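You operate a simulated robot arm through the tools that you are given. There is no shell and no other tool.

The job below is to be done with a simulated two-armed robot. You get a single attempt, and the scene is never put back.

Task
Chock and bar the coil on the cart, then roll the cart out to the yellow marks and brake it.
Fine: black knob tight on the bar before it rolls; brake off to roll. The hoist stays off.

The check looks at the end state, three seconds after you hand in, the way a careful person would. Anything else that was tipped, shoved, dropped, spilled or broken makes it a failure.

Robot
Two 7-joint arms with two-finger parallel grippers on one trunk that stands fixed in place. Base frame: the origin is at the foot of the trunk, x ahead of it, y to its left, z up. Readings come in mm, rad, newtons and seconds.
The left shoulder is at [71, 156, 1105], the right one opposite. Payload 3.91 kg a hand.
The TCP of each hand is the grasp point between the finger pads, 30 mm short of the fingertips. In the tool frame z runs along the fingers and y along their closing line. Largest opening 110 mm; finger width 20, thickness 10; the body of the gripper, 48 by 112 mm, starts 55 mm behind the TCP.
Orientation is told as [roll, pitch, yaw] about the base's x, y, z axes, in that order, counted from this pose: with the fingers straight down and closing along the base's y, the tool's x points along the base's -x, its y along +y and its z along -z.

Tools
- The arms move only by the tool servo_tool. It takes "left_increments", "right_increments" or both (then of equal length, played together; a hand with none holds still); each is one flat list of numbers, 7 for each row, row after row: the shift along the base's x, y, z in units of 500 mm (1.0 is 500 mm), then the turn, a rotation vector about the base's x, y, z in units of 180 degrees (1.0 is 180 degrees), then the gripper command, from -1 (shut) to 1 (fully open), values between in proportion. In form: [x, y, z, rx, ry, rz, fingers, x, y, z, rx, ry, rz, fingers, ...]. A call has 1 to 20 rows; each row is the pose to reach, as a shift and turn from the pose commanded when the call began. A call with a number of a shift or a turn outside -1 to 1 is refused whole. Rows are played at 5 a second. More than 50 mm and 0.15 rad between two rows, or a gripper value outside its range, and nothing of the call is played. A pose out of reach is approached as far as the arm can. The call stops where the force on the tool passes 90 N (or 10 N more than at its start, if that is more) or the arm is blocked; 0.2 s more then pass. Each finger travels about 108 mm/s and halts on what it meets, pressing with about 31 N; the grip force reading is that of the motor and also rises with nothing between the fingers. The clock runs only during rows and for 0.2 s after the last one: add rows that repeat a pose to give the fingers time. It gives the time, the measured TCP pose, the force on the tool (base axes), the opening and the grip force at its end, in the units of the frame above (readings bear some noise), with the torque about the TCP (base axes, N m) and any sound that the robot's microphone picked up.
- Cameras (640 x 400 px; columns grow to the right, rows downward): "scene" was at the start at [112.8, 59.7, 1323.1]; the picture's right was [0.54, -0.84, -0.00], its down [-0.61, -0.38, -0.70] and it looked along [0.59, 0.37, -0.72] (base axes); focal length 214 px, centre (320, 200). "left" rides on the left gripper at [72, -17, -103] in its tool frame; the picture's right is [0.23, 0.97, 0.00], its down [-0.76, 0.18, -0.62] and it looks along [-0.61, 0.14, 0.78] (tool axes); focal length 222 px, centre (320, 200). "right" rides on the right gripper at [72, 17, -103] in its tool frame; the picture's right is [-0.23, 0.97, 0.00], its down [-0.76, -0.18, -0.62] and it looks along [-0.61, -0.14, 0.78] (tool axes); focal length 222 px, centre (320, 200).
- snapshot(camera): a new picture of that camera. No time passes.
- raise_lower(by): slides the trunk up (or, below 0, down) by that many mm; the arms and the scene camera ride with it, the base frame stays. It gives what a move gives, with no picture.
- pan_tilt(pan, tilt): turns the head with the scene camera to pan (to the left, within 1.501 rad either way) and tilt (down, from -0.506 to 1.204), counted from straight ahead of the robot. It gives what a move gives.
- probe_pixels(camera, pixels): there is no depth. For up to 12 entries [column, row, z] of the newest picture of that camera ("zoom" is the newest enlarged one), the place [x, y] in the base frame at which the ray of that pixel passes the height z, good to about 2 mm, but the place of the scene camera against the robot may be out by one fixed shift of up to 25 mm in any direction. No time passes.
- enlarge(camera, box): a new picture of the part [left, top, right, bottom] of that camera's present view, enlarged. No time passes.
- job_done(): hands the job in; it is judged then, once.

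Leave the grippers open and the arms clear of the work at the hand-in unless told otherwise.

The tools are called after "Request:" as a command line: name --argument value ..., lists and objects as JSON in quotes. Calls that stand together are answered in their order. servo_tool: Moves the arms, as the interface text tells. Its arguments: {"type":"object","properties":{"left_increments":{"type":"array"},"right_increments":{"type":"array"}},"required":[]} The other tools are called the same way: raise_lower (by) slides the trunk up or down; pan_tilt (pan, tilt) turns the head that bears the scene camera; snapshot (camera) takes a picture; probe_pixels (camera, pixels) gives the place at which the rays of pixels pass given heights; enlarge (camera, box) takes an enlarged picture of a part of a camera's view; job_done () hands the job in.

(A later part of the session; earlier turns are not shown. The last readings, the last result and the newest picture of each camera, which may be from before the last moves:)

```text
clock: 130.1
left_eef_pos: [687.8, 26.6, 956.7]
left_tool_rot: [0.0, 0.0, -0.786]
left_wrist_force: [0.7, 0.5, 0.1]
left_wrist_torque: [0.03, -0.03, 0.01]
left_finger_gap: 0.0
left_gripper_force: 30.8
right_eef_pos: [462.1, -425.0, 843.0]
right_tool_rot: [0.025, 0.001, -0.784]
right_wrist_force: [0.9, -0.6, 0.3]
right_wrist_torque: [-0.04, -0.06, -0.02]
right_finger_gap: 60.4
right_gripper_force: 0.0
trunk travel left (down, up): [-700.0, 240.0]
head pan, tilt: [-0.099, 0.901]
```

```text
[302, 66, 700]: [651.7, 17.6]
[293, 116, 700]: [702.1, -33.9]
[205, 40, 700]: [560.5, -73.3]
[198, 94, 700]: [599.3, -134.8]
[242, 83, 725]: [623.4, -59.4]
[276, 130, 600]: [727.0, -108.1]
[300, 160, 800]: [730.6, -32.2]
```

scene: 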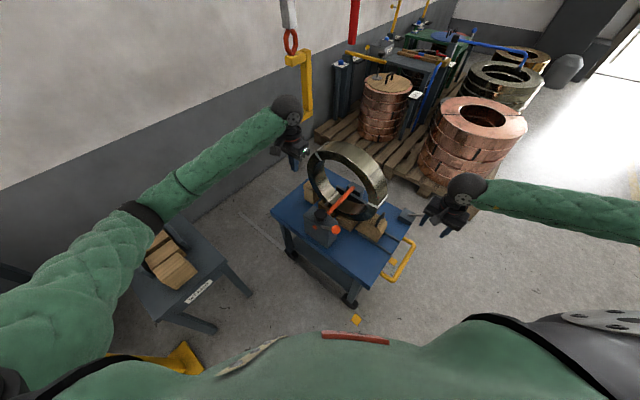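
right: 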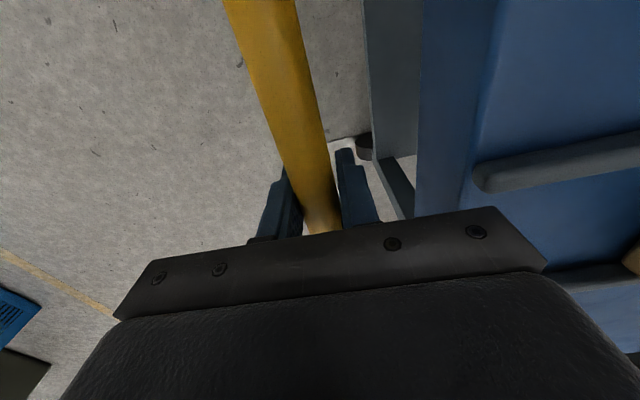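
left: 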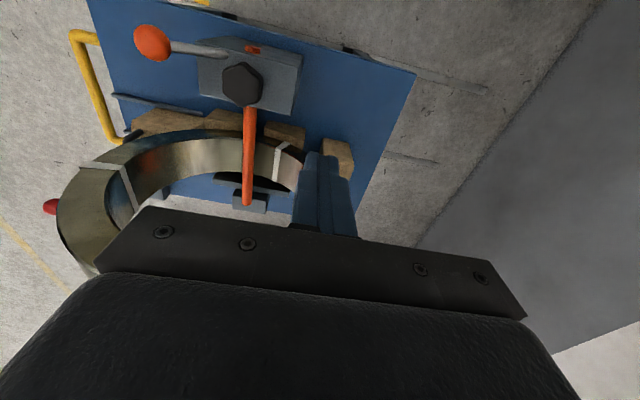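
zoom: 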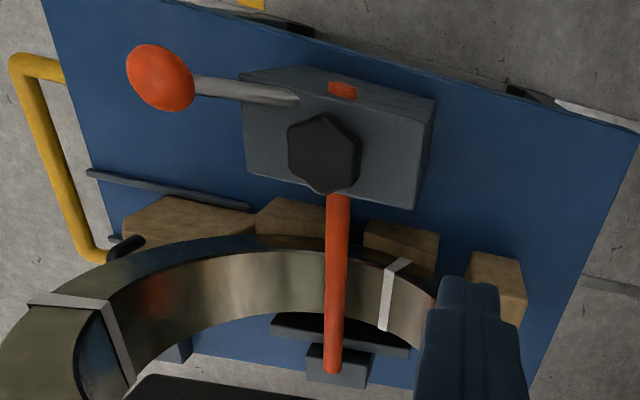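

The rear face of the block is at u≈−473, spanning w 448–520. I'll go down behind it, about 12 mm clear, in two stages.

Request:
servo_tool --left_increments '[-0.008, -0.006, -0.08, 0, 0, 0, -1, -0.016, -0.012, -0.16, 0, 0, 0, -1, -0.016, -0.012, -0.24, 0, 0, 0, -1, -0.016, -0.012, -0.31, 0, 0, 0, -1]'

Request:
snapshot --camera "left"

Request:
enlarge --camera "scene" --box '[250, 90, 400, 260]'

```text
clock: 131.1
left_eef_pos: [682.2, 19.5, 801.1]
left_tool_rot: [0.001, -0.001, -0.785]
left_wrist_force: [0.3, 0.0, 0.1]
left_wrist_torque: [0.0, 0.01, 0.0]
left_finger_gap: 0.2
left_gripper_force: 31.0
right_eef_pos: [462.2, -424.8, 843.2]
right_tool_rot: [0.026, 0.002, -0.782]
right_wrist_force: [0.0, 0.5, 0.3]
right_wrist_torque: [0.02, -0.01, 0.03]
right_finger_gap: 60.4
right_gripper_force: 0.0
trunk travel left (down, up): [-700.0, 240.0]
head pan, tilt: [-0.099, 0.901]
```

```text
taken
```

left: 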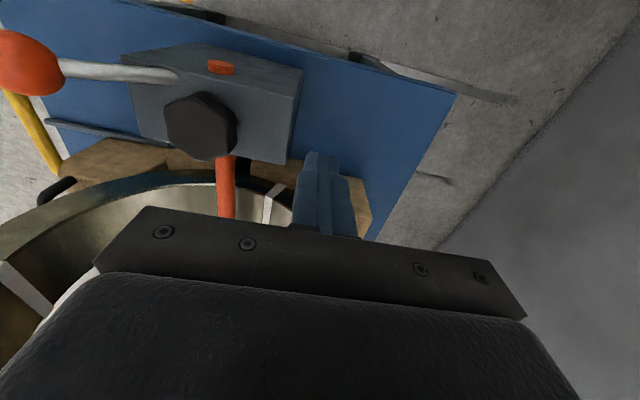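

```text
2.35 times, centred on (325, 175) of scene
```

zoom: 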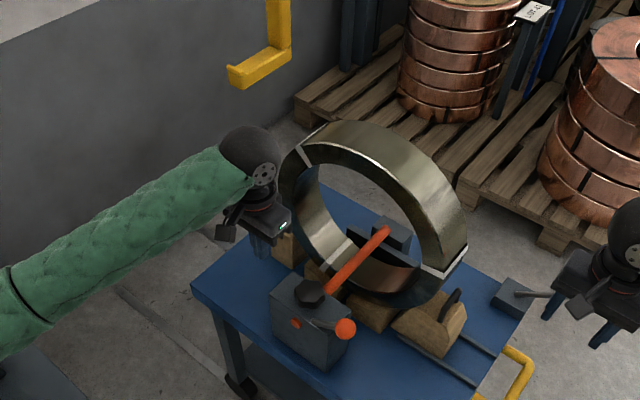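

Before going lower I'll check where the rear wooden block, seen at about (352,195), is relative to my fingertips.

Request:
probe_pixels --camera "left" --pixels '[[352, 180, 600], [352, 180, 640], [370, 200, 600], [370, 200, 640], [340, 180, 640], [300, 70, 700], [289, 160, 700], [270, 200, 640]]'

Request:
enlarge --camera "left" --box '[200, 40, 440, 250]'

```text
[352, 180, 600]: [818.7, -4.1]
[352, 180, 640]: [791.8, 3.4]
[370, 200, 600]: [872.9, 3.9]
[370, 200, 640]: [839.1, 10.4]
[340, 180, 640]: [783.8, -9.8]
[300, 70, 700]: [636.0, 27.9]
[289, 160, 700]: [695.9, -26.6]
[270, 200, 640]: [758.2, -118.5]
```

```text
1.90 times, centred on (320, 145) of left
```

zoom: 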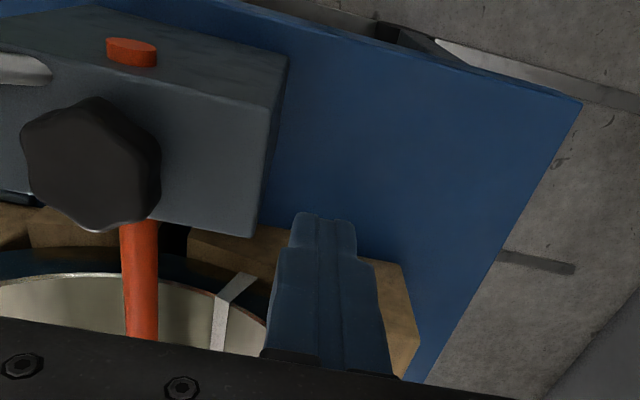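

The rear wood is about 100 mm away from the path. Lowering to z≈697 behind the block.

Request:
servo_tool --left_increments '[0, 0, -0.07, 0, 0, 0, -1, 0, 0, -0.14, 0, 0, 0, -1, 0, 0, -0.208, 0, 0, 0, -1]'

Request:
snapshot --camera "left"

Request:
servo_tool --left_increments '[-0.00424, -0.00424, 0, 0, 0, 0, -1, -0.00849, -0.00849, 0, 0, 0, 0, -1, -0.01273, -0.01273, 0, 0, 0, 0, -1]'

```text
clock: 131.9
left_eef_pos: [682.0, 22.6, 698.9]
left_tool_rot: [-0.001, 0.0, -0.784]
left_wrist_force: [0.6, 0.3, 0.6]
left_wrist_torque: [-0.03, 0.02, 0.01]
left_finger_gap: 0.0
left_gripper_force: 31.2
right_eef_pos: [462.0, -425.4, 842.3]
right_tool_rot: [0.028, 0.002, -0.784]
right_wrist_force: [1.0, -0.3, 0.1]
right_wrist_torque: [0.01, -0.01, 0.03]
right_finger_gap: 60.3
right_gripper_force: 0.0
trunk travel left (down, up): [-700.0, 240.0]
head pan, tilt: [-0.099, 0.901]
```

```text
taken
```

left: 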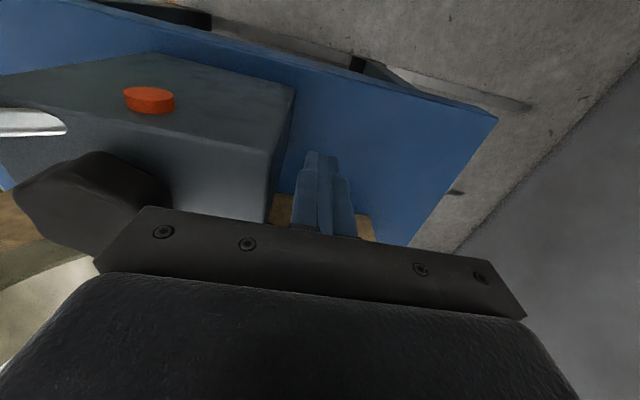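

```text
clock: 132.7
left_eef_pos: [674.0, 14.7, 698.7]
left_tool_rot: [-0.001, 0.001, -0.784]
left_wrist_force: [0.9, 0.1, 0.0]
left_wrist_torque: [0.01, 0.01, -0.02]
left_finger_gap: 0.1
left_gripper_force: 31.3
right_eef_pos: [462.2, -425.0, 843.0]
right_tool_rot: [0.028, 0.001, -0.784]
right_wrist_force: [0.2, 0.2, -0.4]
right_wrist_torque: [-0.01, -0.01, -0.02]
right_finger_gap: 60.6
right_gripper_force: 0.0
trunk travel left (down, up): [-700.0, 240.0]
head pan, tilt: [-0.099, 0.901]
```

No contact yet; I'll continue in 2 mm steps until I feel the block.

Request:
servo_tool --left_increments '[-0.00283, -0.00283, 0, 0, 0, 0, -1, -0.00566, -0.00566, 0, 0, 0, 0, -1]'

Request:
servo_tool --left_increments '[-0.00283, -0.00283, 0, 0, 0, 0, -1, -0.00424, -0.00424, 0, 0, 0, 0, -1]'

Request:
snapshot --camera "left"

```text
clock: 133.3
left_eef_pos: [671.0, 11.8, 696.8]
left_tool_rot: [-0.001, -0.001, -0.781]
left_wrist_force: [5.2, 1.9, 0.1]
left_wrist_torque: [0.0, -0.03, -0.01]
left_finger_gap: 0.2
left_gripper_force: 31.0
right_eef_pos: [462.8, -425.7, 843.3]
right_tool_rot: [0.026, 0.002, -0.783]
right_wrist_force: [-0.4, -0.1, -0.8]
right_wrist_torque: [-0.02, 0.0, 0.03]
right_finger_gap: 60.4
right_gripper_force: 0.0
trunk travel left (down, up): [-700.0, 240.0]
head pan, tilt: [-0.099, 0.901]
```

```text
clock: 133.9
left_eef_pos: [670.5, 13.1, 697.4]
left_tool_rot: [0.003, 0.0, -0.783]
left_wrist_force: [27.7, 13.2, 2.1]
left_wrist_torque: [-0.05, 0.12, -0.17]
left_finger_gap: 0.0
left_gripper_force: 30.7
right_eef_pos: [463.8, -424.4, 843.4]
right_tool_rot: [0.026, 0.003, -0.784]
right_wrist_force: [-0.3, -0.2, -0.3]
right_wrist_torque: [-0.01, -0.03, 0.0]
right_finger_gap: 60.6
right_gripper_force: 0.0
trunk travel left (down, up): [-700.0, 240.0]
head pan, tilt: [-0.099, 0.901]
```

```text
taken
```

left: 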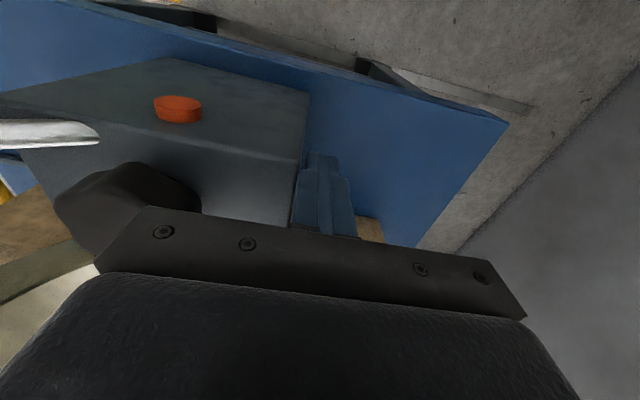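

The left hand now presses the cart against its end stop with about 30 N, and the cart doesn't move. Now the right hand: close the fingers and move above the near side of the brake lever's ball to look.

Request:
servo_tool --right_increments '[0.035, -0.078, 0, 0, 0, 0, -0.5, 0.07, -0.156, 0, 0, 0, 0, -1, 0.105, -0.234, 0, 0, 0, 0, -1, 0.14, -0.312, 0, 0, 0, 0, -1, 0.175, -0.39, 0, 0, 0, 0, -1]'

Request:
snapshot --camera "right"

Request:
snapshot --camera "scene"

```text
clock: 135.1
left_eef_pos: [669.9, 13.6, 697.8]
left_tool_rot: [-0.001, 0.0, -0.782]
left_wrist_force: [49.7, 30.5, 13.0]
left_wrist_torque: [-0.05, 0.24, 0.07]
left_finger_gap: 0.1
left_gripper_force: 31.1
right_eef_pos: [551.5, -617.2, 844.8]
right_tool_rot: [0.025, 0.004, -0.782]
right_wrist_force: [-0.3, -0.4, 0.1]
right_wrist_torque: [0.0, 0.02, 0.01]
right_finger_gap: 0.1
right_gripper_force: 31.2
trunk travel left (down, up): [-700.0, 240.0]
head pan, tilt: [-0.099, 0.901]
```

```text
taken
```

right: 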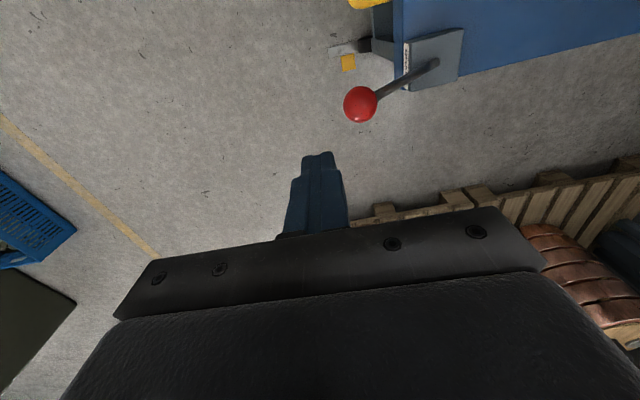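

```text
taken
```

scene: 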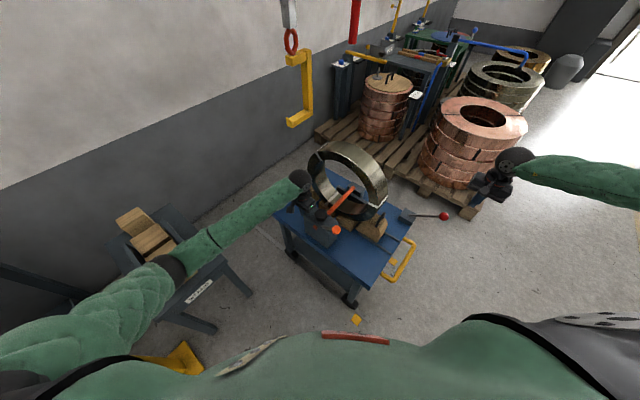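

The ball is at (360,104) in the right view. Probing it at its leaning height.

Request:
probe_pixels --camera "right" --pixels '[[360, 104, 690], [360, 104, 700], [360, 104, 710], [436, 62, 580], [347, 62, 0]]'

```text
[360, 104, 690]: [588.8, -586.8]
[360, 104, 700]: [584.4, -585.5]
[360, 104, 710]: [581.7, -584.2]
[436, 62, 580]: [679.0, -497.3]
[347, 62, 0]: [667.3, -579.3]
```

The ball is at (585,−585,700). I'll lower the closed fingers just in front of it, on the robot side, to z≈712.

Request:
servo_tool --right_increments '[0.01, 0.007, -0.09, 0, 0, 0, -1, 0.01, 0.007, -0.18, 0, 0, 0, -1, 0.01, 0.007, -0.266, 0, 0, 0, -1]'

Request:
snapshot --camera "right"

Request:
enlarge --camera "scene" --box '[390, 140, 540, 260]'

```text
clock: 135.9
left_eef_pos: [670.4, 12.3, 698.1]
left_tool_rot: [0.0, 0.002, -0.782]
left_wrist_force: [54.3, 37.1, 13.8]
left_wrist_torque: [-0.06, 0.29, 0.0]
left_finger_gap: 0.1
left_gripper_force: 31.2
right_eef_pos: [554.7, -614.4, 708.6]
right_tool_rot: [0.026, 0.001, -0.783]
right_wrist_force: [-0.4, 0.1, 0.2]
right_wrist_torque: [-0.03, 0.0, -0.01]
right_finger_gap: 0.0
right_gripper_force: 30.7
trunk travel left (down, up): [-700.0, 240.0]
head pan, tilt: [-0.099, 0.901]
```

```text
taken
```

right: 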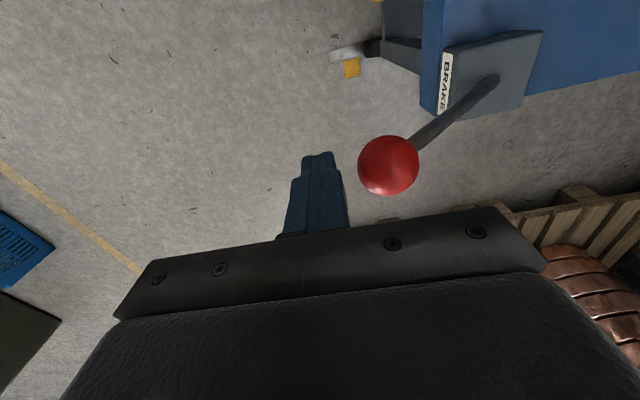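

```text
3.33 times, centred on (465, 200) of scene
```

zoom: 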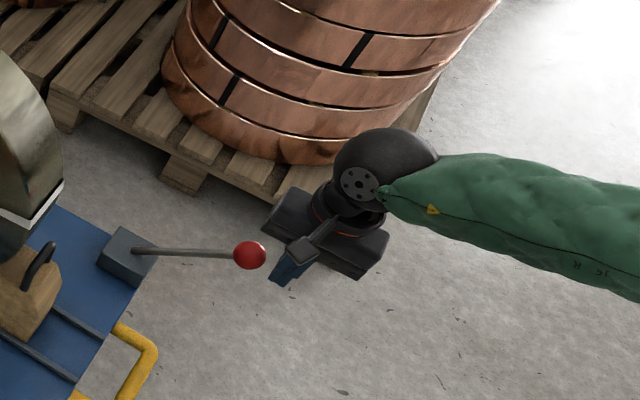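

The fingers are lined up in front of the ball. I'll push it back toward upright along its arc, slowly, while the left hand holds the cart.

Request:
servo_tool --right_increments '[0.0099, 0.0099, 0, 0, 0, 0, -1, 0.0198, 0.0198, 0, 0, 0, 0, -1, 0.0297, 0.0297, 0.012, 0, 0, 0, -1, 0.0396, 0.0396, 0.026, 0, 0, 0, -1, 0.0495, 0.0495, 0.036, 0, 0, 0, -1, 0.0594, 0.0594, 0.048, 0, 0, 0, -1]'

Request:
snapshot --camera "right"

Request:
enlarge --camera "scene" --box '[390, 140, 540, 260]'

```text
clock: 137.3
left_eef_pos: [670.2, 12.3, 697.7]
left_tool_rot: [-0.003, 0.0, -0.783]
left_wrist_force: [50.0, 37.6, 11.5]
left_wrist_torque: [-0.09, 0.22, 0.01]
left_finger_gap: 0.0
left_gripper_force: 31.5
right_eef_pos: [586.4, -584.3, 733.8]
right_tool_rot: [0.026, 0.002, -0.782]
right_wrist_force: [0.3, -2.2, 0.0]
right_wrist_torque: [-0.04, -0.02, -0.01]
right_finger_gap: 0.5
right_gripper_force: 31.0
trunk travel left (down, up): [-700.0, 240.0]
head pan, tilt: [-0.099, 0.901]
```

```text
taken
```

right: 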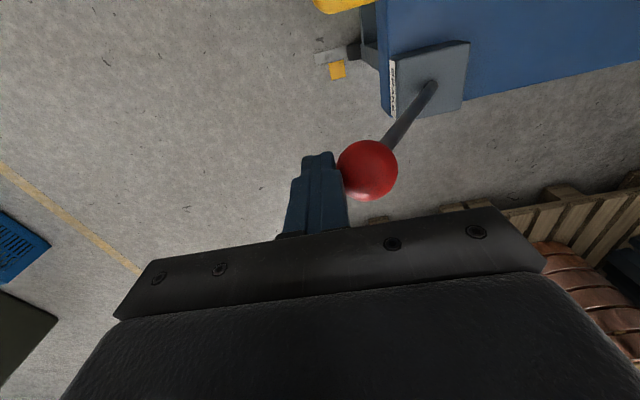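

```text
3.33 times, centred on (465, 200) of scene
```

zoom: 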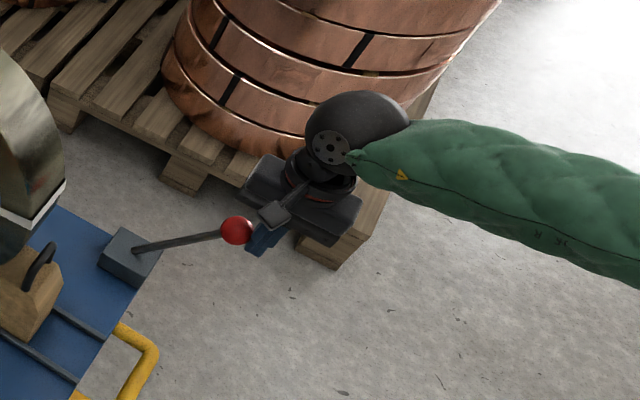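

The lever is rising with a light push. Continuing along the arc.

Request:
servo_tool --right_increments '[0.0099, 0.0099, 0.008, 0, 0, 0, -1, 0.0198, 0.0198, 0.016, 0, 0, 0, -1, 0.0297, 0.0297, 0.024, 0, 0, 0, -1, 0.0396, 0.0396, 0.03, 0, 0, 0, -1, 0.0495, 0.0495, 0.036, 0, 0, 0, -1, 0.0594, 0.0594, 0.04, 0, 0, 0, -1]'

Request:
snapshot --camera "right"

```text
clock: 138.7
left_eef_pos: [670.0, 12.5, 697.0]
left_tool_rot: [-0.003, 0.001, -0.782]
left_wrist_force: [44.5, 42.2, 11.6]
left_wrist_torque: [-0.15, 0.16, -0.02]
left_finger_gap: 0.1
left_gripper_force: 31.1
right_eef_pos: [614.5, -556.2, 753.7]
right_tool_rot: [0.023, 0.002, -0.783]
right_wrist_force: [0.0, 0.5, 0.6]
right_wrist_torque: [0.01, -0.02, 0.02]
right_finger_gap: 0.2
right_gripper_force: 31.1
trunk travel left (down, up): [-700.0, 240.0]
head pan, tilt: [-0.099, 0.901]
```

```text
taken
```

right: 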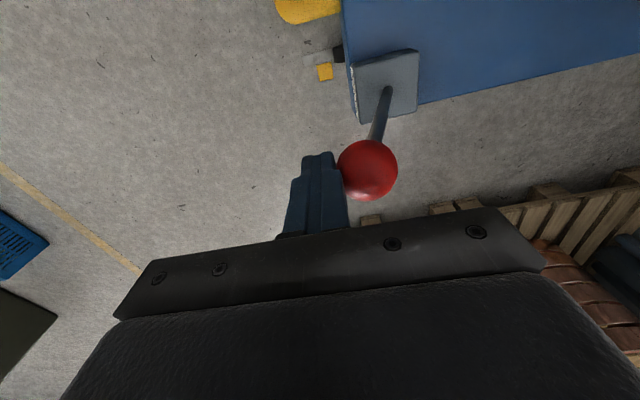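

The lever is now more than halfway and the cart hasn't moved. Continuing toward upright.

Request:
servo_tool --right_increments '[0.0085, 0.0085, 0.004, 0, 0, 0, -1, 0.017, 0.017, 0.006, 0, 0, 0, -1, 0.0255, 0.0255, 0.008, 0, 0, 0, -1, 0.0339, 0.0339, 0.01, 0, 0, 0, -1, 0.0424, 0.0424, 0.012, 0, 0, 0, -1, 0.0509, 0.0509, 0.013, 0, 0, 0, -1, 0.0594, 0.0594, 0.014, 0, 0, 0, -1]'

Request:
snapshot --camera "right"

Request:
enlarge --camera "scene" --box '[390, 140, 540, 260]'

```text
clock: 140.3
left_eef_pos: [669.7, 13.4, 696.2]
left_tool_rot: [0.0, -0.001, -0.785]
left_wrist_force: [45.2, 42.8, 8.3]
left_wrist_torque: [-0.1, 0.16, -0.02]
left_finger_gap: 0.0
left_gripper_force: 31.2
right_eef_pos: [645.5, -525.7, 759.1]
right_tool_rot: [0.024, 0.002, -0.784]
right_wrist_force: [-0.6, -1.1, 1.8]
right_wrist_torque: [-0.01, 0.0, -0.01]
right_finger_gap: 0.0
right_gripper_force: 30.8
trunk travel left (down, up): [-700.0, 240.0]
head pan, tilt: [-0.099, 0.901]
```

```text
taken
```

right: 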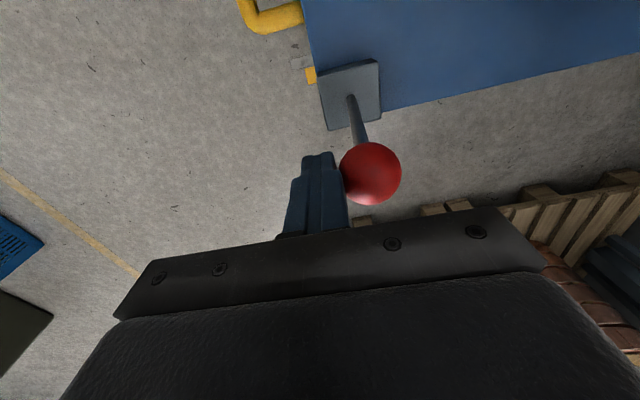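

```text
3.33 times, centred on (465, 200) of scene
```

zoom: 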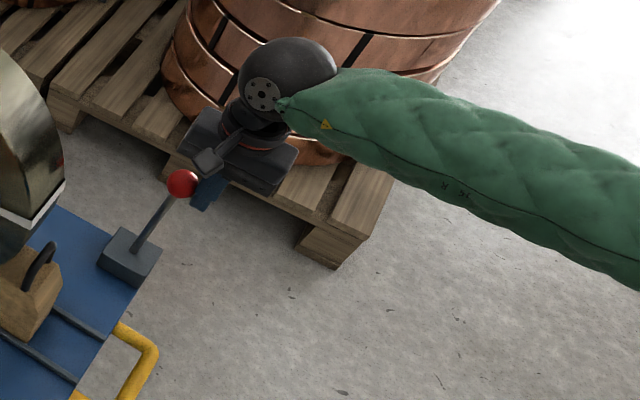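

Nearly upright. I'll use small 3 mm steps to find the stop.

Request:
servo_tool --right_increments '[0.0042, 0.0042, 0.001, 0, 0, 0, -1, 0.0085, 0.0085, 0.001, 0, 0, 0, -1, 0.0127, 0.0127, 0.001, 0, 0, 0, -1]'

Request:
servo_tool --right_increments '[0.0042, 0.0042, 0, 0, 0, 0, -1, 0.0085, 0.0085, 0, 0, 0, 0, -1]'

Request:
snapshot --camera "right"

```text
clock: 141.1
left_eef_pos: [670.4, 12.5, 698.4]
left_tool_rot: [-0.002, 0.0, -0.784]
left_wrist_force: [44.6, 43.1, 8.9]
left_wrist_torque: [-0.12, 0.17, -0.06]
left_finger_gap: 0.1
left_gripper_force: 31.1
right_eef_pos: [651.1, -520.3, 760.0]
right_tool_rot: [0.025, 0.002, -0.782]
right_wrist_force: [-1.0, 0.1, 0.2]
right_wrist_torque: [0.03, -0.01, -0.01]
right_finger_gap: 0.0
right_gripper_force: 31.1
trunk travel left (down, up): [-700.0, 240.0]
head pan, tilt: [-0.099, 0.901]
```

```text
clock: 141.7
left_eef_pos: [670.0, 12.5, 696.3]
left_tool_rot: [0.001, 0.0, -0.785]
left_wrist_force: [52.7, 46.9, -1.1]
left_wrist_torque: [-0.03, 0.04, -0.02]
left_finger_gap: 0.2
left_gripper_force: 31.3
right_eef_pos: [654.3, -518.6, 760.3]
right_tool_rot: [0.022, 0.001, -0.787]
right_wrist_force: [-23.8, -13.1, 7.6]
right_wrist_torque: [0.09, -0.09, 0.08]
right_finger_gap: 0.1
right_gripper_force: 31.0
trunk travel left (down, up): [-700.0, 240.0]
head pan, tilt: [-0.099, 0.901]
```

```text
taken
```

right: 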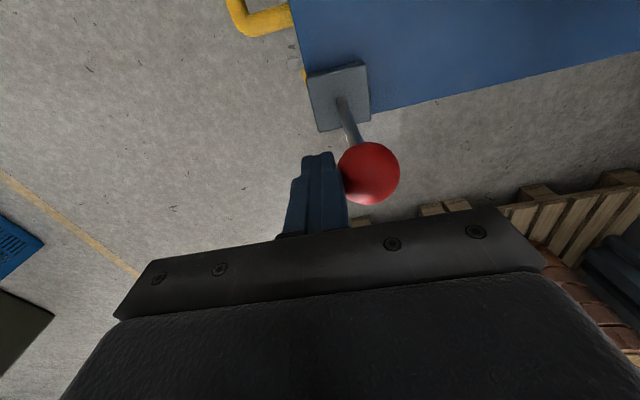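

The force jumped to 26 N at upright, so the lever is back at its stop (brake on). I'll back the right hand away toward the robot and up.

Request:
servo_tool --right_increments '[-0.02, -0.02, 0, 0, 0, 0, -1, -0.06, -0.06, 0, 0, 0, 0, -1, -0.1, -0.1, 0.04, 0, 0, 0, -1, -0.12, -0.12, 0.12, 0, 0, 0, -1, -0.12, -0.12, 0.2, 0, 0, 0, -1]'

Request:
snapshot --camera "right"

Request:
enlarge --camera "scene" --box '[370, 150, 500, 260]'

```text
clock: 142.9
left_eef_pos: [670.3, 11.8, 696.8]
left_tool_rot: [-0.001, 0.002, -0.783]
left_wrist_force: [43.5, 43.0, 7.9]
left_wrist_torque: [-0.22, 0.02, -0.06]
left_finger_gap: 0.0
left_gripper_force: 31.3
right_eef_pos: [594.5, -578.6, 860.6]
right_tool_rot: [0.025, 0.001, -0.784]
right_wrist_force: [0.4, -0.4, -0.1]
right_wrist_torque: [0.01, 0.0, 0.0]
right_finger_gap: 0.0
right_gripper_force: 31.3
trunk travel left (down, up): [-700.0, 240.0]
head pan, tilt: [-0.099, 0.901]
```

```text
taken
```

right: 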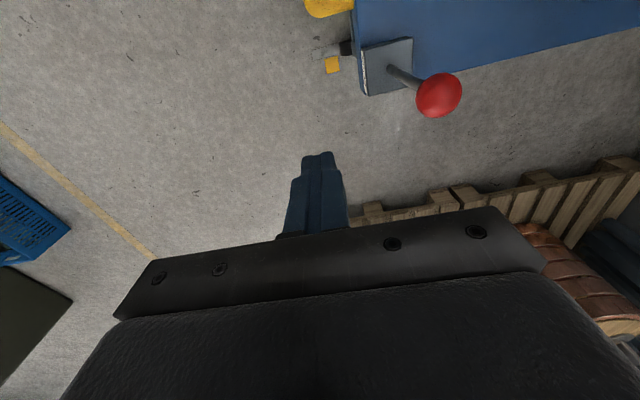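

```text
3.64 times, centred on (435, 205) of scene
```

zoom: 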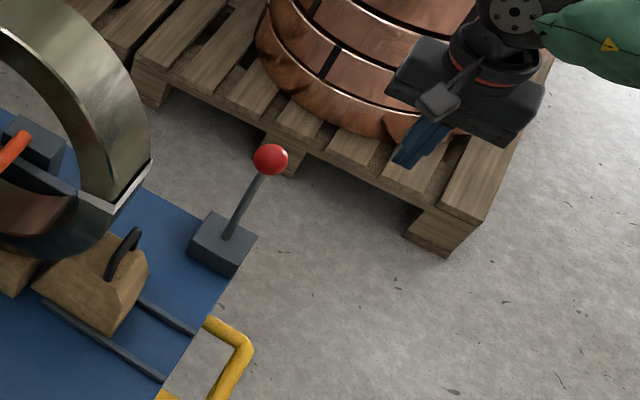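

The lever stands upright again. I'll verify with a probe, then ease the left hand off the block and lift it away.

Request:
probe_pixels --camera "right" --pixels '[[439, 95, 745], [439, 95, 755], [391, 70, 580], [332, 64, 0]]'

Request:
servo_tool --left_increments '[0.004, 0.004, 0, 0, 0, 0, -1, 0.012, 0.012, 0, 0, 0, 0, -1, 0.024, 0.024, 0, 0, 0, 0, -1, 0.024, 0.024, 0.08, 0, 0, 0, -1, 0.024, 0.024, 0.17, 0, 0, 0, -1, 0.024, 0.024, 0.26, 0, 0, 0, -1, 0.024, 0.024, 0.35, 0, 0, 0, -1, 0.024, 0.024, 0.44, 0, 0, 0, -1, 0.024, 0.03, 0.52, 0, 0, 0, -1]'

Request:
snapshot --camera "scene"

Request:
enlarge --camera "scene" --box '[320, 260, 420, 340]'

```text
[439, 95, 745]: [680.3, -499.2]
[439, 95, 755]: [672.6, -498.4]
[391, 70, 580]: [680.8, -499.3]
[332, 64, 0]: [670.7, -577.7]
```

```text
clock: 144.9
left_eef_pos: [678.7, 27.5, 955.5]
left_tool_rot: [0.0, 0.001, -0.783]
left_wrist_force: [-0.2, -1.2, 0.5]
left_wrist_torque: [-0.01, 0.0, 0.01]
left_finger_gap: 0.0
left_gripper_force: 31.0
right_eef_pos: [593.4, -580.8, 860.6]
right_tool_rot: [0.029, 0.001, -0.786]
right_wrist_force: [-0.6, -0.8, -0.6]
right_wrist_torque: [0.01, 0.03, 0.0]
right_finger_gap: 0.0
right_gripper_force: 31.2
trunk travel left (down, up): [-700.0, 240.0]
head pan, tilt: [-0.099, 0.901]
```

```text
taken
```

scene: 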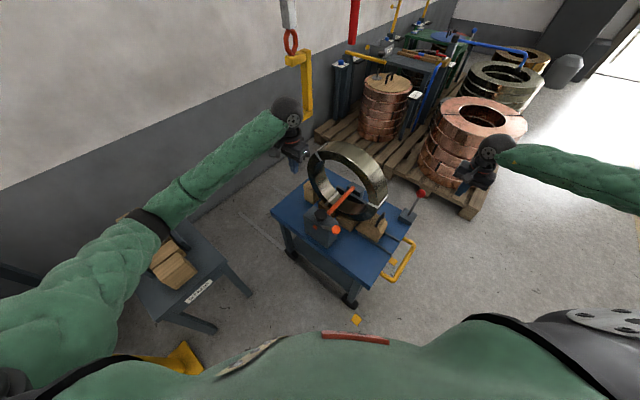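

```text
5.00 times, centred on (370, 300) of scene
```

zoom: 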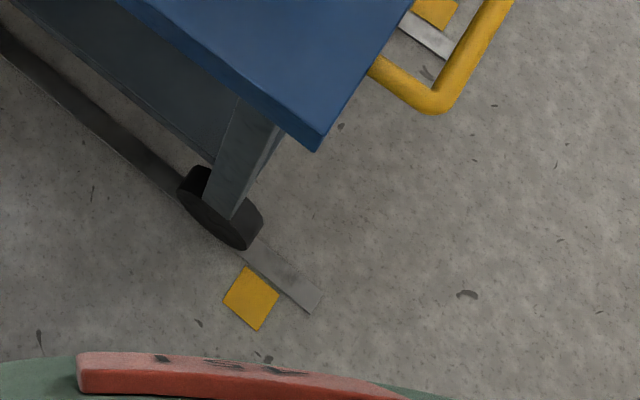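

The ball is directly above its base, and the cart stayed in place. I'll take a close look at the load from the left hand here before parking: chock, bar, knob and coil.

Request:
snapshot --camera "left"

Request:
enlarge --camera "left" --box '[60, 0, 360, 230]'

Request:
enlarge --camera "scene" --box '[280, 130, 420, 260]'

```text
taken
```

left: 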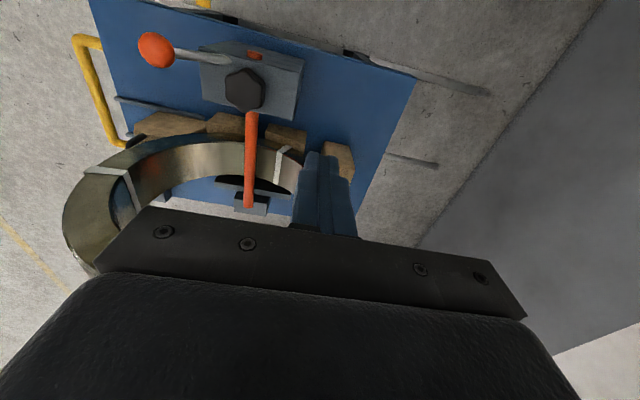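

```text
1.74 times, centred on (210, 115) of left
```

zoom: 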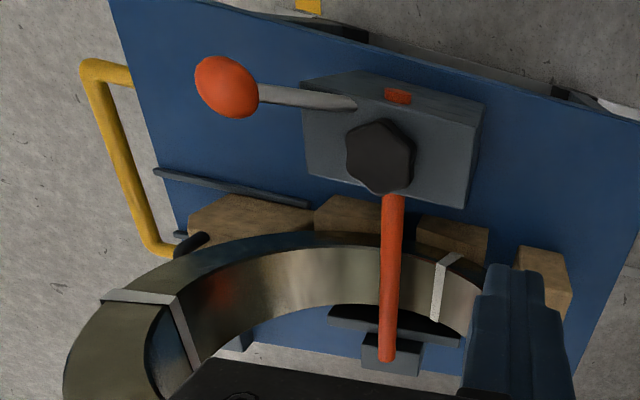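

```text
3.08 times, centred on (350, 195) of scene
```

zoom: 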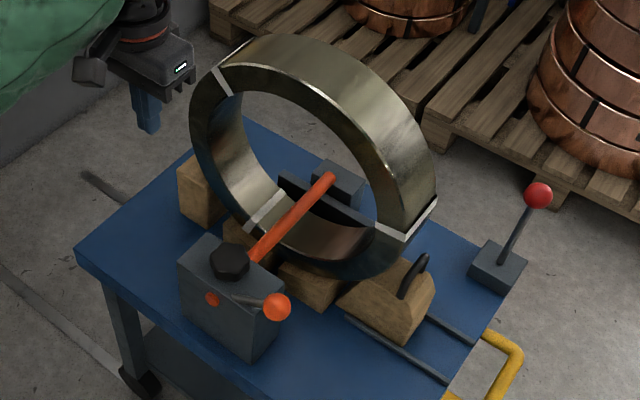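

Everything on the cart looks right: the chock is against the coil, the bar goes through to the far bracket, the knob is down, and the lever is upright. I'll park both arms high and clear with open grippers.

Request:
servo_tool --left_increments '[0.0, 0.05, 0.06, 0, 0, 0.025, 0, 0.02, 0.13, 0.12, 0, 0, 0.05, 1, 0.05, 0.21, 0.18, 0, 0, 0.075, 1, 0.08, 0.29, 0.24, 0, 0, 0.1, 1, 0.11, 0.37, 0.3, 0, 0, 0.125, 1, 0.14, 0.45, 0.34, 0, 0, 0.15, 1, 0.17, 0.53, 0.38, 0, 0, 0.17, 1, 0.2, 0.61, 0.4, 0, 0, 0.193, 1, 0.22, 0.69, 0.4, 0, 0, 0.193, 1]' --right_increments '[-0.01, 0, 0.05, 0, 0, 0, 0, -0.03, 0, 0.1, 0, 0, 0, 1, -0.05, 0, 0.15, 0, 0, 0, 1, -0.07, 0, 0.2, 0, 0, 0, 1, -0.09, 0, 0.25, 0, 0, 0, 1, -0.1, 0, 0.3, 0, 0, 0, 1, -0.1, 0, 0.35, 0, 0, 0, 1, -0.1, 0, 0.4, 0, 0, 0, 1, -0.1, 0, 0.4, 0, 0, 0, 1]'

Request:
raise_lower --by -150

Request:
pan_tilt --pan 0.565 --tilt 0.799

Request:
snapshot --camera "scene"

Request:
enlarge --camera "scene" --box '[220, 130, 340, 300]'

```text
refused: row 2 steps farther than a row can; nothing moved
```

```text
clock: 146.6
left_eef_pos: [680.8, 27.5, 805.8]
left_tool_rot: [0.001, 0.0, -0.785]
left_wrist_force: [-0.3, -0.2, 0.2]
left_wrist_torque: [0.03, 0.0, -0.02]
left_finger_gap: 0.0
left_gripper_force: 30.9
right_eef_pos: [594.1, -581.1, 711.1]
right_tool_rot: [0.027, 0.001, -0.784]
right_wrist_force: [-0.5, -0.9, 0.2]
right_wrist_torque: [0.01, -0.02, -0.03]
right_finger_gap: 0.0
right_gripper_force: 31.3
trunk travel left (down, up): [-550.0, 390.0]
head pan, tilt: [-0.099, 0.901]
```

```text
clock: 147.7
left_eef_pos: [681.3, 26.4, 804.5]
left_tool_rot: [0.001, -0.001, -0.786]
left_wrist_force: [-0.2, 0.3, -0.3]
left_wrist_torque: [-0.03, 0.0, 0.01]
left_finger_gap: 0.0
left_gripper_force: 30.9
right_eef_pos: [594.0, -581.4, 710.4]
right_tool_rot: [0.025, 0.002, -0.783]
right_wrist_force: [0.5, -0.5, -0.2]
right_wrist_torque: [-0.01, -0.02, 0.0]
right_finger_gap: 0.0
right_gripper_force: 31.1
trunk travel left (down, up): [-550.0, 390.0]
head pan, tilt: [0.565, 0.799]
```

```text
taken
```

scene: 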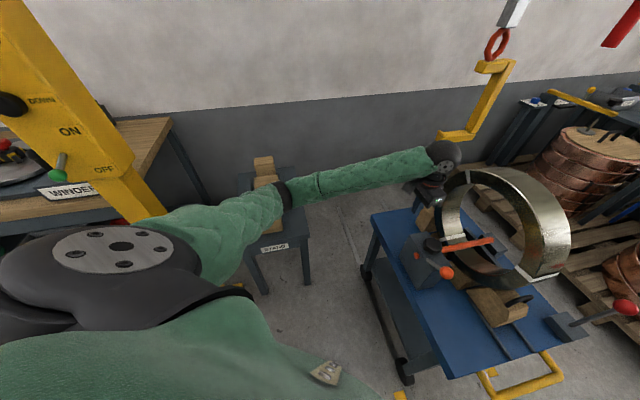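

```text
2.35 times, centred on (280, 215) of scene
```

zoom: 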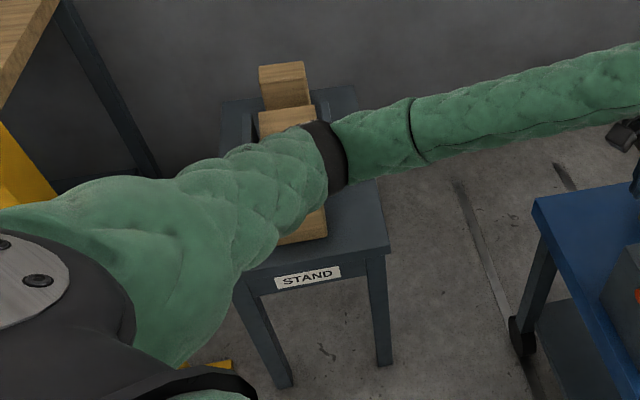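

The arm command was refused (one step too long), so only the trunk moved down. No force or displacement shows any contact. I'll raise the trunk back up straight away before moving the arms.

Request:
raise_lower --by 150

```text
clock: 149.4
left_eef_pos: [680.9, 26.2, 954.8]
left_tool_rot: [0.0, 0.0, -0.785]
left_wrist_force: [0.7, -0.8, 0.0]
left_wrist_torque: [0.0, 0.01, -0.01]
left_finger_gap: 0.0
left_gripper_force: 30.9
right_eef_pos: [593.0, -579.7, 860.3]
right_tool_rot: [0.026, 0.003, -0.784]
right_wrist_force: [-0.6, 0.0, 0.1]
right_wrist_torque: [-0.01, 0.02, -0.01]
right_finger_gap: 0.1
right_gripper_force: 31.1
trunk travel left (down, up): [-700.0, 240.0]
head pan, tilt: [0.565, 0.799]
```

Both hands are back where they were. Now I'll park the arms with smaller steps, up first and then sideways, opening the grippers.

Request:
servo_tool --left_increments '[0, 0.03, 0.06, 0, 0, 0, 0, 0, 0.07, 0.13, 0, 0, 0.02, 1, 0.01, 0.13, 0.19, 0, 0, 0.045, 1, 0.03, 0.2, 0.24, 0, 0, 0.07, 1, 0.05, 0.27, 0.29, 0, 0, 0.095, 1, 0.08, 0.34, 0.33, 0, 0, 0.12, 1, 0.11, 0.42, 0.36, 0, 0, 0.145, 1, 0.14, 0.5, 0.38, 0, 0, 0.17, 1, 0.17, 0.58, 0.4, 0, 0, 0.193, 1, 0.2, 0.66, 0.4, 0, 0, 0.193, 1, 0.22, 0.7, 0.4, 0, 0, 0.193, 1]' --right_increments '[-0.01, 0, 0.05, 0, 0, 0, 0, -0.02, 0, 0.1, 0, 0, 0, 1, -0.03, 0, 0.15, 0, 0, 0, 1, -0.04, 0, 0.2, 0, 0, 0, 1, -0.05, 0, 0.25, 0, 0, 0, 1, -0.06, 0, 0.3, 0, 0, 0, 1, -0.07, 0, 0.35, 0, 0, 0, 1, -0.08, 0, 0.4, 0, 0, 0, 1, -0.08, 0, 0.4, 0, 0, 0, 1, -0.08, 0, 0.4, 0, 0, 0, 1, -0.08, 0, 0.4, 0, 0, 0, 1]'

Request:
snapshot --camera "scene"

```text
clock: 151.8
left_eef_pos: [793.9, 376.3, 1156.6]
left_tool_rot: [-0.002, -0.001, -0.177]
left_wrist_force: [-0.2, 0.1, -0.2]
left_wrist_torque: [0.01, -0.01, 0.01]
left_finger_gap: 109.7
left_gripper_force: 0.1
right_eef_pos: [552.0, -580.7, 1059.9]
right_tool_rot: [0.024, 0.002, -0.783]
right_wrist_force: [-0.6, -0.1, 0.1]
right_wrist_torque: [0.03, -0.01, -0.03]
right_finger_gap: 110.0
right_gripper_force: 0.1
trunk travel left (down, up): [-700.0, 240.0]
head pan, tilt: [0.565, 0.799]
```

```text
taken
```

scene: 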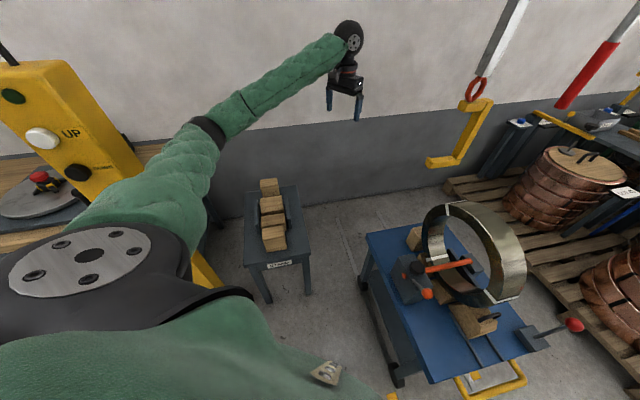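

Both arms are parked and open. I'll lower the trunk to its starting height, with the hands high and clear as at the start, and compare the STAND with the first picture.

Request:
raise_lower --by -150

Request:
snapshot --camera "scene"

Request:
enlarge --camera "scene" --box '[220, 130, 340, 300]'

Request:
enlarge --camera "scene" --box '[360, 150, 600, 380]'

```text
clock: 153.6
left_eef_pos: [792.7, 376.3, 1006.2]
left_tool_rot: [-0.001, 0.0, -0.179]
left_wrist_force: [0.0, -0.4, 0.1]
left_wrist_torque: [0.0, -0.03, 0.0]
left_finger_gap: 109.9
left_gripper_force: 0.2
right_eef_pos: [553.5, -579.0, 911.5]
right_tool_rot: [0.029, 0.0, -0.785]
right_wrist_force: [-0.6, 0.5, -0.2]
right_wrist_torque: [0.0, 0.0, 0.0]
right_finger_gap: 109.9
right_gripper_force: 0.1
trunk travel left (down, up): [-550.0, 390.0]
head pan, tilt: [0.565, 0.799]
```

```text
taken
```

scene: 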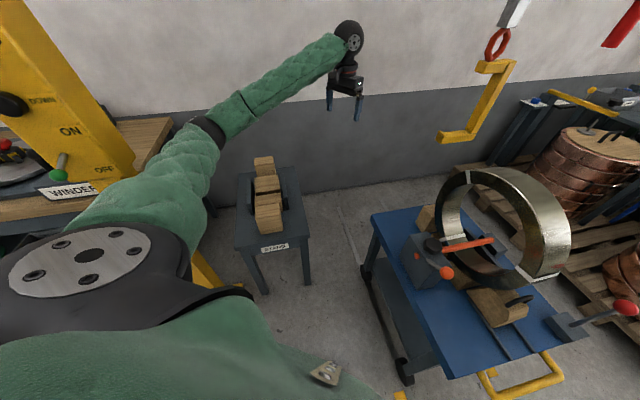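

```text
2.35 times, centred on (280, 215) of scene
```

zoom: 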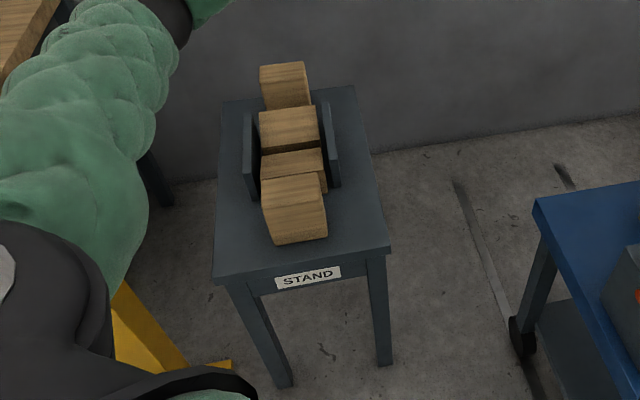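

```text
1.74 times, centred on (480, 265) of scene
```

zoom: 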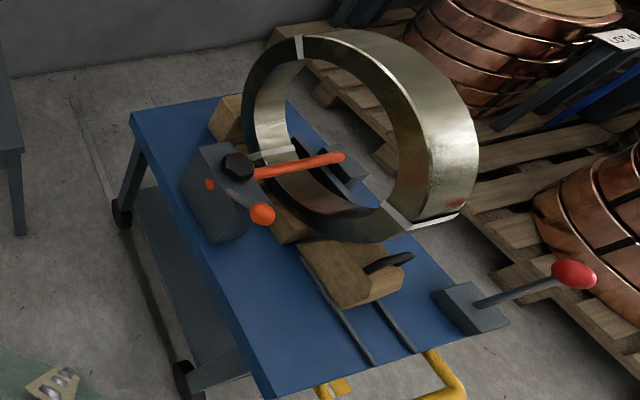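

The STAND and its blocks look exactly as at the start. As a last check that the brake holds, I'll put the closed right fingers in front of the yellow handle and push the cart back very gently.

Request:
servo_tool --right_increments '[-0.045, 0.053, 0, 0, 0, 0, 0, -0.09, 0.106, 0, 0, 0, 0, -1, -0.135, 0.16, 0, 0, 0, 0, -1, -0.18, 0.213, 0, 0, 0, 0, -1, -0.227, 0.266, 0, 0, 0, 0, -1, -0.227, 0.266, -0.09, 0, 0, 0, -1, -0.227, 0.266, -0.18, 0, 0, 0, -1, -0.227, 0.266, -0.27, 0, 0, 0, -1, -0.227, 0.266, -0.36, 0, 0, 0, -1, -0.227, 0.266, -0.45, 0, 0, 0, -1]'

Request:
snapshot --camera "right"

```text
clock: 155.8
left_eef_pos: [793.4, 376.9, 1006.6]
left_tool_rot: [0.001, 0.001, -0.179]
left_wrist_force: [0.3, -0.2, 0.1]
left_wrist_torque: [0.03, 0.01, 0.01]
left_finger_gap: 109.7
left_gripper_force: 0.1
right_eef_pos: [442.4, -447.2, 685.8]
right_tool_rot: [0.028, 0.003, -0.786]
right_wrist_force: [0.7, -0.4, 0.1]
right_wrist_torque: [0.01, -0.06, -0.02]
right_finger_gap: 0.0
right_gripper_force: 30.3
trunk travel left (down, up): [-550.0, 390.0]
head pan, tilt: [0.565, 0.799]
```

```text
taken
```

right: 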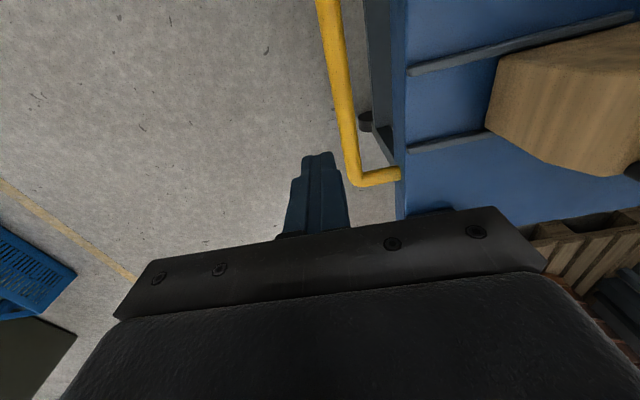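

The fingers are about 17 mm in front of the bar. Lowering to the handle's height, then pushing in 2 mm steps.

Request:
servo_tool --right_increments '[0, 0, -0.09, 0, 0, 0, -1, 0, 0, -0.18, 0, 0, 0, -1, 0, 0, -0.27, 0, 0, 0, -1, 0, 0, -0.34, 0, 0, 0, -1]'

Request:
servo_tool --right_increments '[0.0057, 0.0057, 0, 0, 0, 0, -1, 0.0113, 0.0113, 0, 0, 0, 0, -1, 0.0156, 0.0156, 0, 0, 0, 0, -1]'

Request:
servo_tool --right_increments '[0.0028, 0.0028, 0, 0, 0, 0, -1, 0.0057, 0.0057, 0, 0, 0, 0, -1]'

```text
clock: 156.8
left_eef_pos: [792.9, 375.6, 1006.4]
left_tool_rot: [0.001, 0.0, -0.179]
left_wrist_force: [-0.1, 0.1, -0.1]
left_wrist_torque: [-0.03, -0.02, 0.02]
left_finger_gap: 109.9
left_gripper_force: 0.0
right_eef_pos: [439.8, -445.5, 515.2]
right_tool_rot: [0.027, 0.001, -0.782]
right_wrist_force: [-0.3, -0.2, 0.5]
right_wrist_torque: [0.0, 0.01, 0.0]
right_finger_gap: 0.2
right_gripper_force: 31.3
trunk travel left (down, up): [-550.0, 390.0]
head pan, tilt: [0.565, 0.799]
```

```text
clock: 157.6
left_eef_pos: [792.5, 375.7, 1006.5]
left_tool_rot: [0.0, 0.001, -0.179]
left_wrist_force: [0.3, -0.8, 0.3]
left_wrist_torque: [-0.04, 0.03, 0.01]
left_finger_gap: 110.0
left_gripper_force: 0.0
right_eef_pos: [447.3, -437.6, 515.4]
right_tool_rot: [0.026, 0.001, -0.784]
right_wrist_force: [-3.6, -0.9, 0.6]
right_wrist_torque: [0.02, -0.05, 0.08]
right_finger_gap: 0.4
right_gripper_force: 30.6
trunk travel left (down, up): [-550.0, 390.0]
head pan, tilt: [0.565, 0.799]
```

```text
clock: 158.2
left_eef_pos: [791.8, 375.2, 1007.4]
left_tool_rot: [-0.001, 0.0, -0.178]
left_wrist_force: [0.3, -0.6, 0.1]
left_wrist_torque: [-0.01, 0.0, 0.01]
left_finger_gap: 110.1
left_gripper_force: 0.1
right_eef_pos: [448.3, -438.0, 514.8]
right_tool_rot: [0.027, 0.003, -0.785]
right_wrist_force: [-21.7, -7.9, 3.0]
right_wrist_torque: [0.11, -0.21, 0.24]
right_finger_gap: 0.0
right_gripper_force: 31.0
trunk travel left (down, up): [-550.0, 390.0]
head pan, tilt: [0.565, 0.799]
```

With about 23 N against the handle the cart doesn't budge, though it rolled under a few newtons before, so the brake holds. I'll back off, lift, and park the right hand open.

Request:
servo_tool --right_increments '[-0.01, -0.01, 0, 0, 0, 0, -1, -0.035, -0.035, 0, 0, 0, 0, -1, -0.035, -0.035, 0.09, 0, 0, 0, -1, -0.035, -0.035, 0.18, 0, 0, 0, -1, -0.035, -0.035, 0.27, 0, 0, 0, 0, -0.035, -0.035, 0.36, 0, 0, 0, 1, -0.035, -0.05, 0.45, 0, 0, 0, 1, -0.035, -0.07, 0.54, 0, 0, 0, 1, -0.035, -0.1, 0.63, 0, 0, 0, 1, -0.035, -0.13, 0.72, 0, 0, 0, 1, -0.035, -0.16, 0.8, 0, 0, 0, 1]'

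Request:
pan_tilt --pan 0.1 --tilt 0.9

Request:
snapshot --camera "scene"

Request:
enlarge --camera "scene" --box '[270, 130, 430, 340]'

```text
clock: 160.6
left_eef_pos: [792.4, 376.6, 1006.9]
left_tool_rot: [-0.003, 0.0, -0.178]
left_wrist_force: [0.4, 0.4, 0.8]
left_wrist_torque: [-0.02, 0.0, 0.01]
left_finger_gap: 110.1
left_gripper_force: 0.0
right_eef_pos: [431.3, -516.1, 916.8]
right_tool_rot: [0.027, 0.002, -0.783]
right_wrist_force: [-0.6, -0.6, -0.2]
right_wrist_torque: [-0.04, -0.01, 0.03]
right_finger_gap: 109.9
right_gripper_force: 0.0
trunk travel left (down, up): [-550.0, 390.0]
head pan, tilt: [0.565, 0.799]
```

```text
clock: 161.5
left_eef_pos: [791.8, 376.9, 1007.1]
left_tool_rot: [0.0, -0.001, -0.177]
left_wrist_force: [-0.1, -0.7, -0.8]
left_wrist_torque: [0.0, 0.01, 0.03]
left_finger_gap: 110.0
left_gripper_force: 0.2
right_eef_pos: [428.7, -515.0, 916.5]
right_tool_rot: [0.027, 0.001, -0.783]
right_wrist_force: [0.2, 0.6, 0.0]
right_wrist_torque: [0.02, -0.02, -0.02]
right_finger_gap: 110.0
right_gripper_force: 0.0
trunk travel left (down, up): [-550.0, 390.0]
head pan, tilt: [0.099, 0.901]
```

```text
taken
```

scene: 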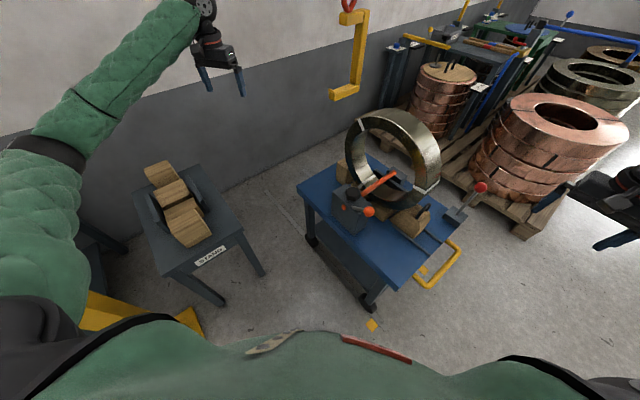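

```text
1.90 times, centred on (350, 235) of scene
```

zoom: 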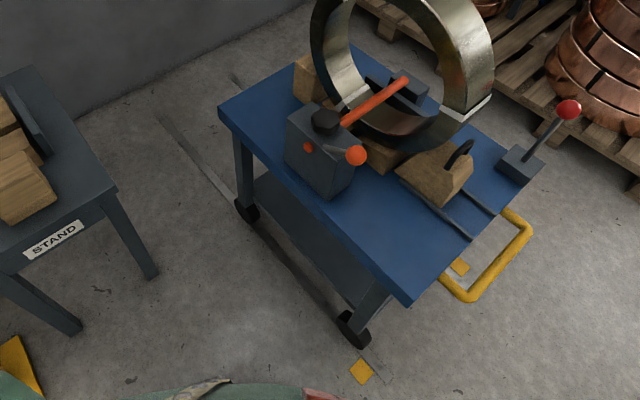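

Everything looks right. One last zoom on the chock contact and the knob before handing in.

Request:
enlarge --camera "scene" --box '[370, 160, 450, 240]'

Request:
enlarge --camera "scene" --box '[320, 140, 420, 240]'

```text
5.00 times, centred on (410, 200) of scene
```

zoom: 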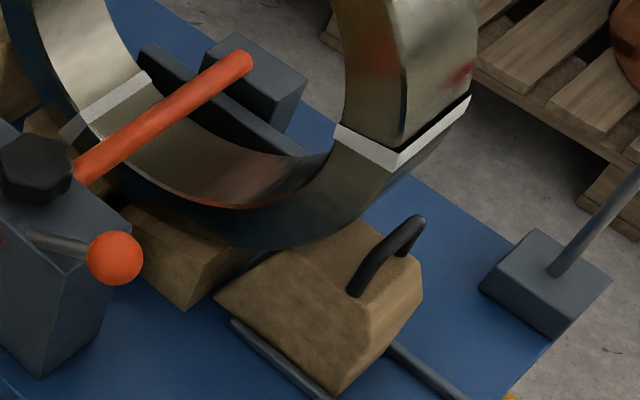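

```text
4.00 times, centred on (370, 190) of scene
```

zoom: 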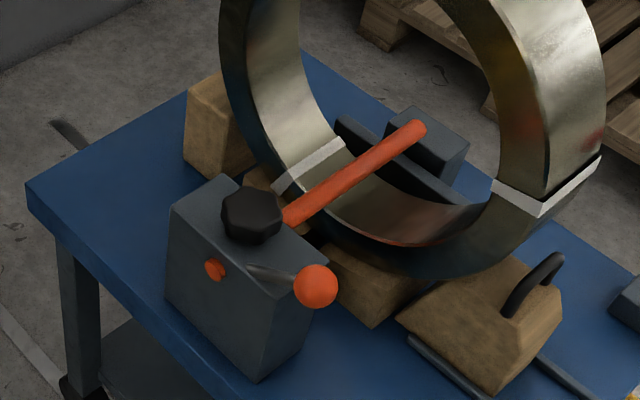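

I want to be sure the bar's tip sits in its far catch. I'll probe the tip and the catch in the last left-hand picture, since the cart hasn't moved since then.

Request:
probe_pixels --camera "left" --pixels '[[249, 207, 688], [252, 120, 688], [234, 192, 660], [234, 192, 680], [234, 192, 700], [268, 198, 660], [268, 198, 680], [268, 198, 700], [255, 54, 690]]'

Request:
enlarge --camera "scene" --box '[390, 155, 430, 195]'

```text
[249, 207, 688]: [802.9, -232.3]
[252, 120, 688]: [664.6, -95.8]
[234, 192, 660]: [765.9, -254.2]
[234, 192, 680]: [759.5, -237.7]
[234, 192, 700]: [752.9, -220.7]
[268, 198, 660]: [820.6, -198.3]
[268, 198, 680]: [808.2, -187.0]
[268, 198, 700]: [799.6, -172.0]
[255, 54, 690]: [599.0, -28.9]
```

```text
10.00 times, centred on (410, 175) of scene
```

zoom: 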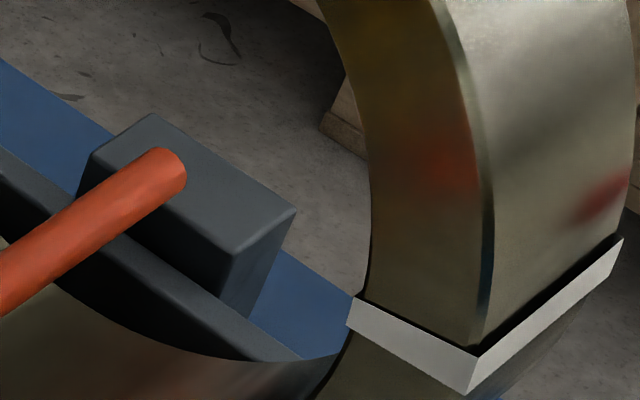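

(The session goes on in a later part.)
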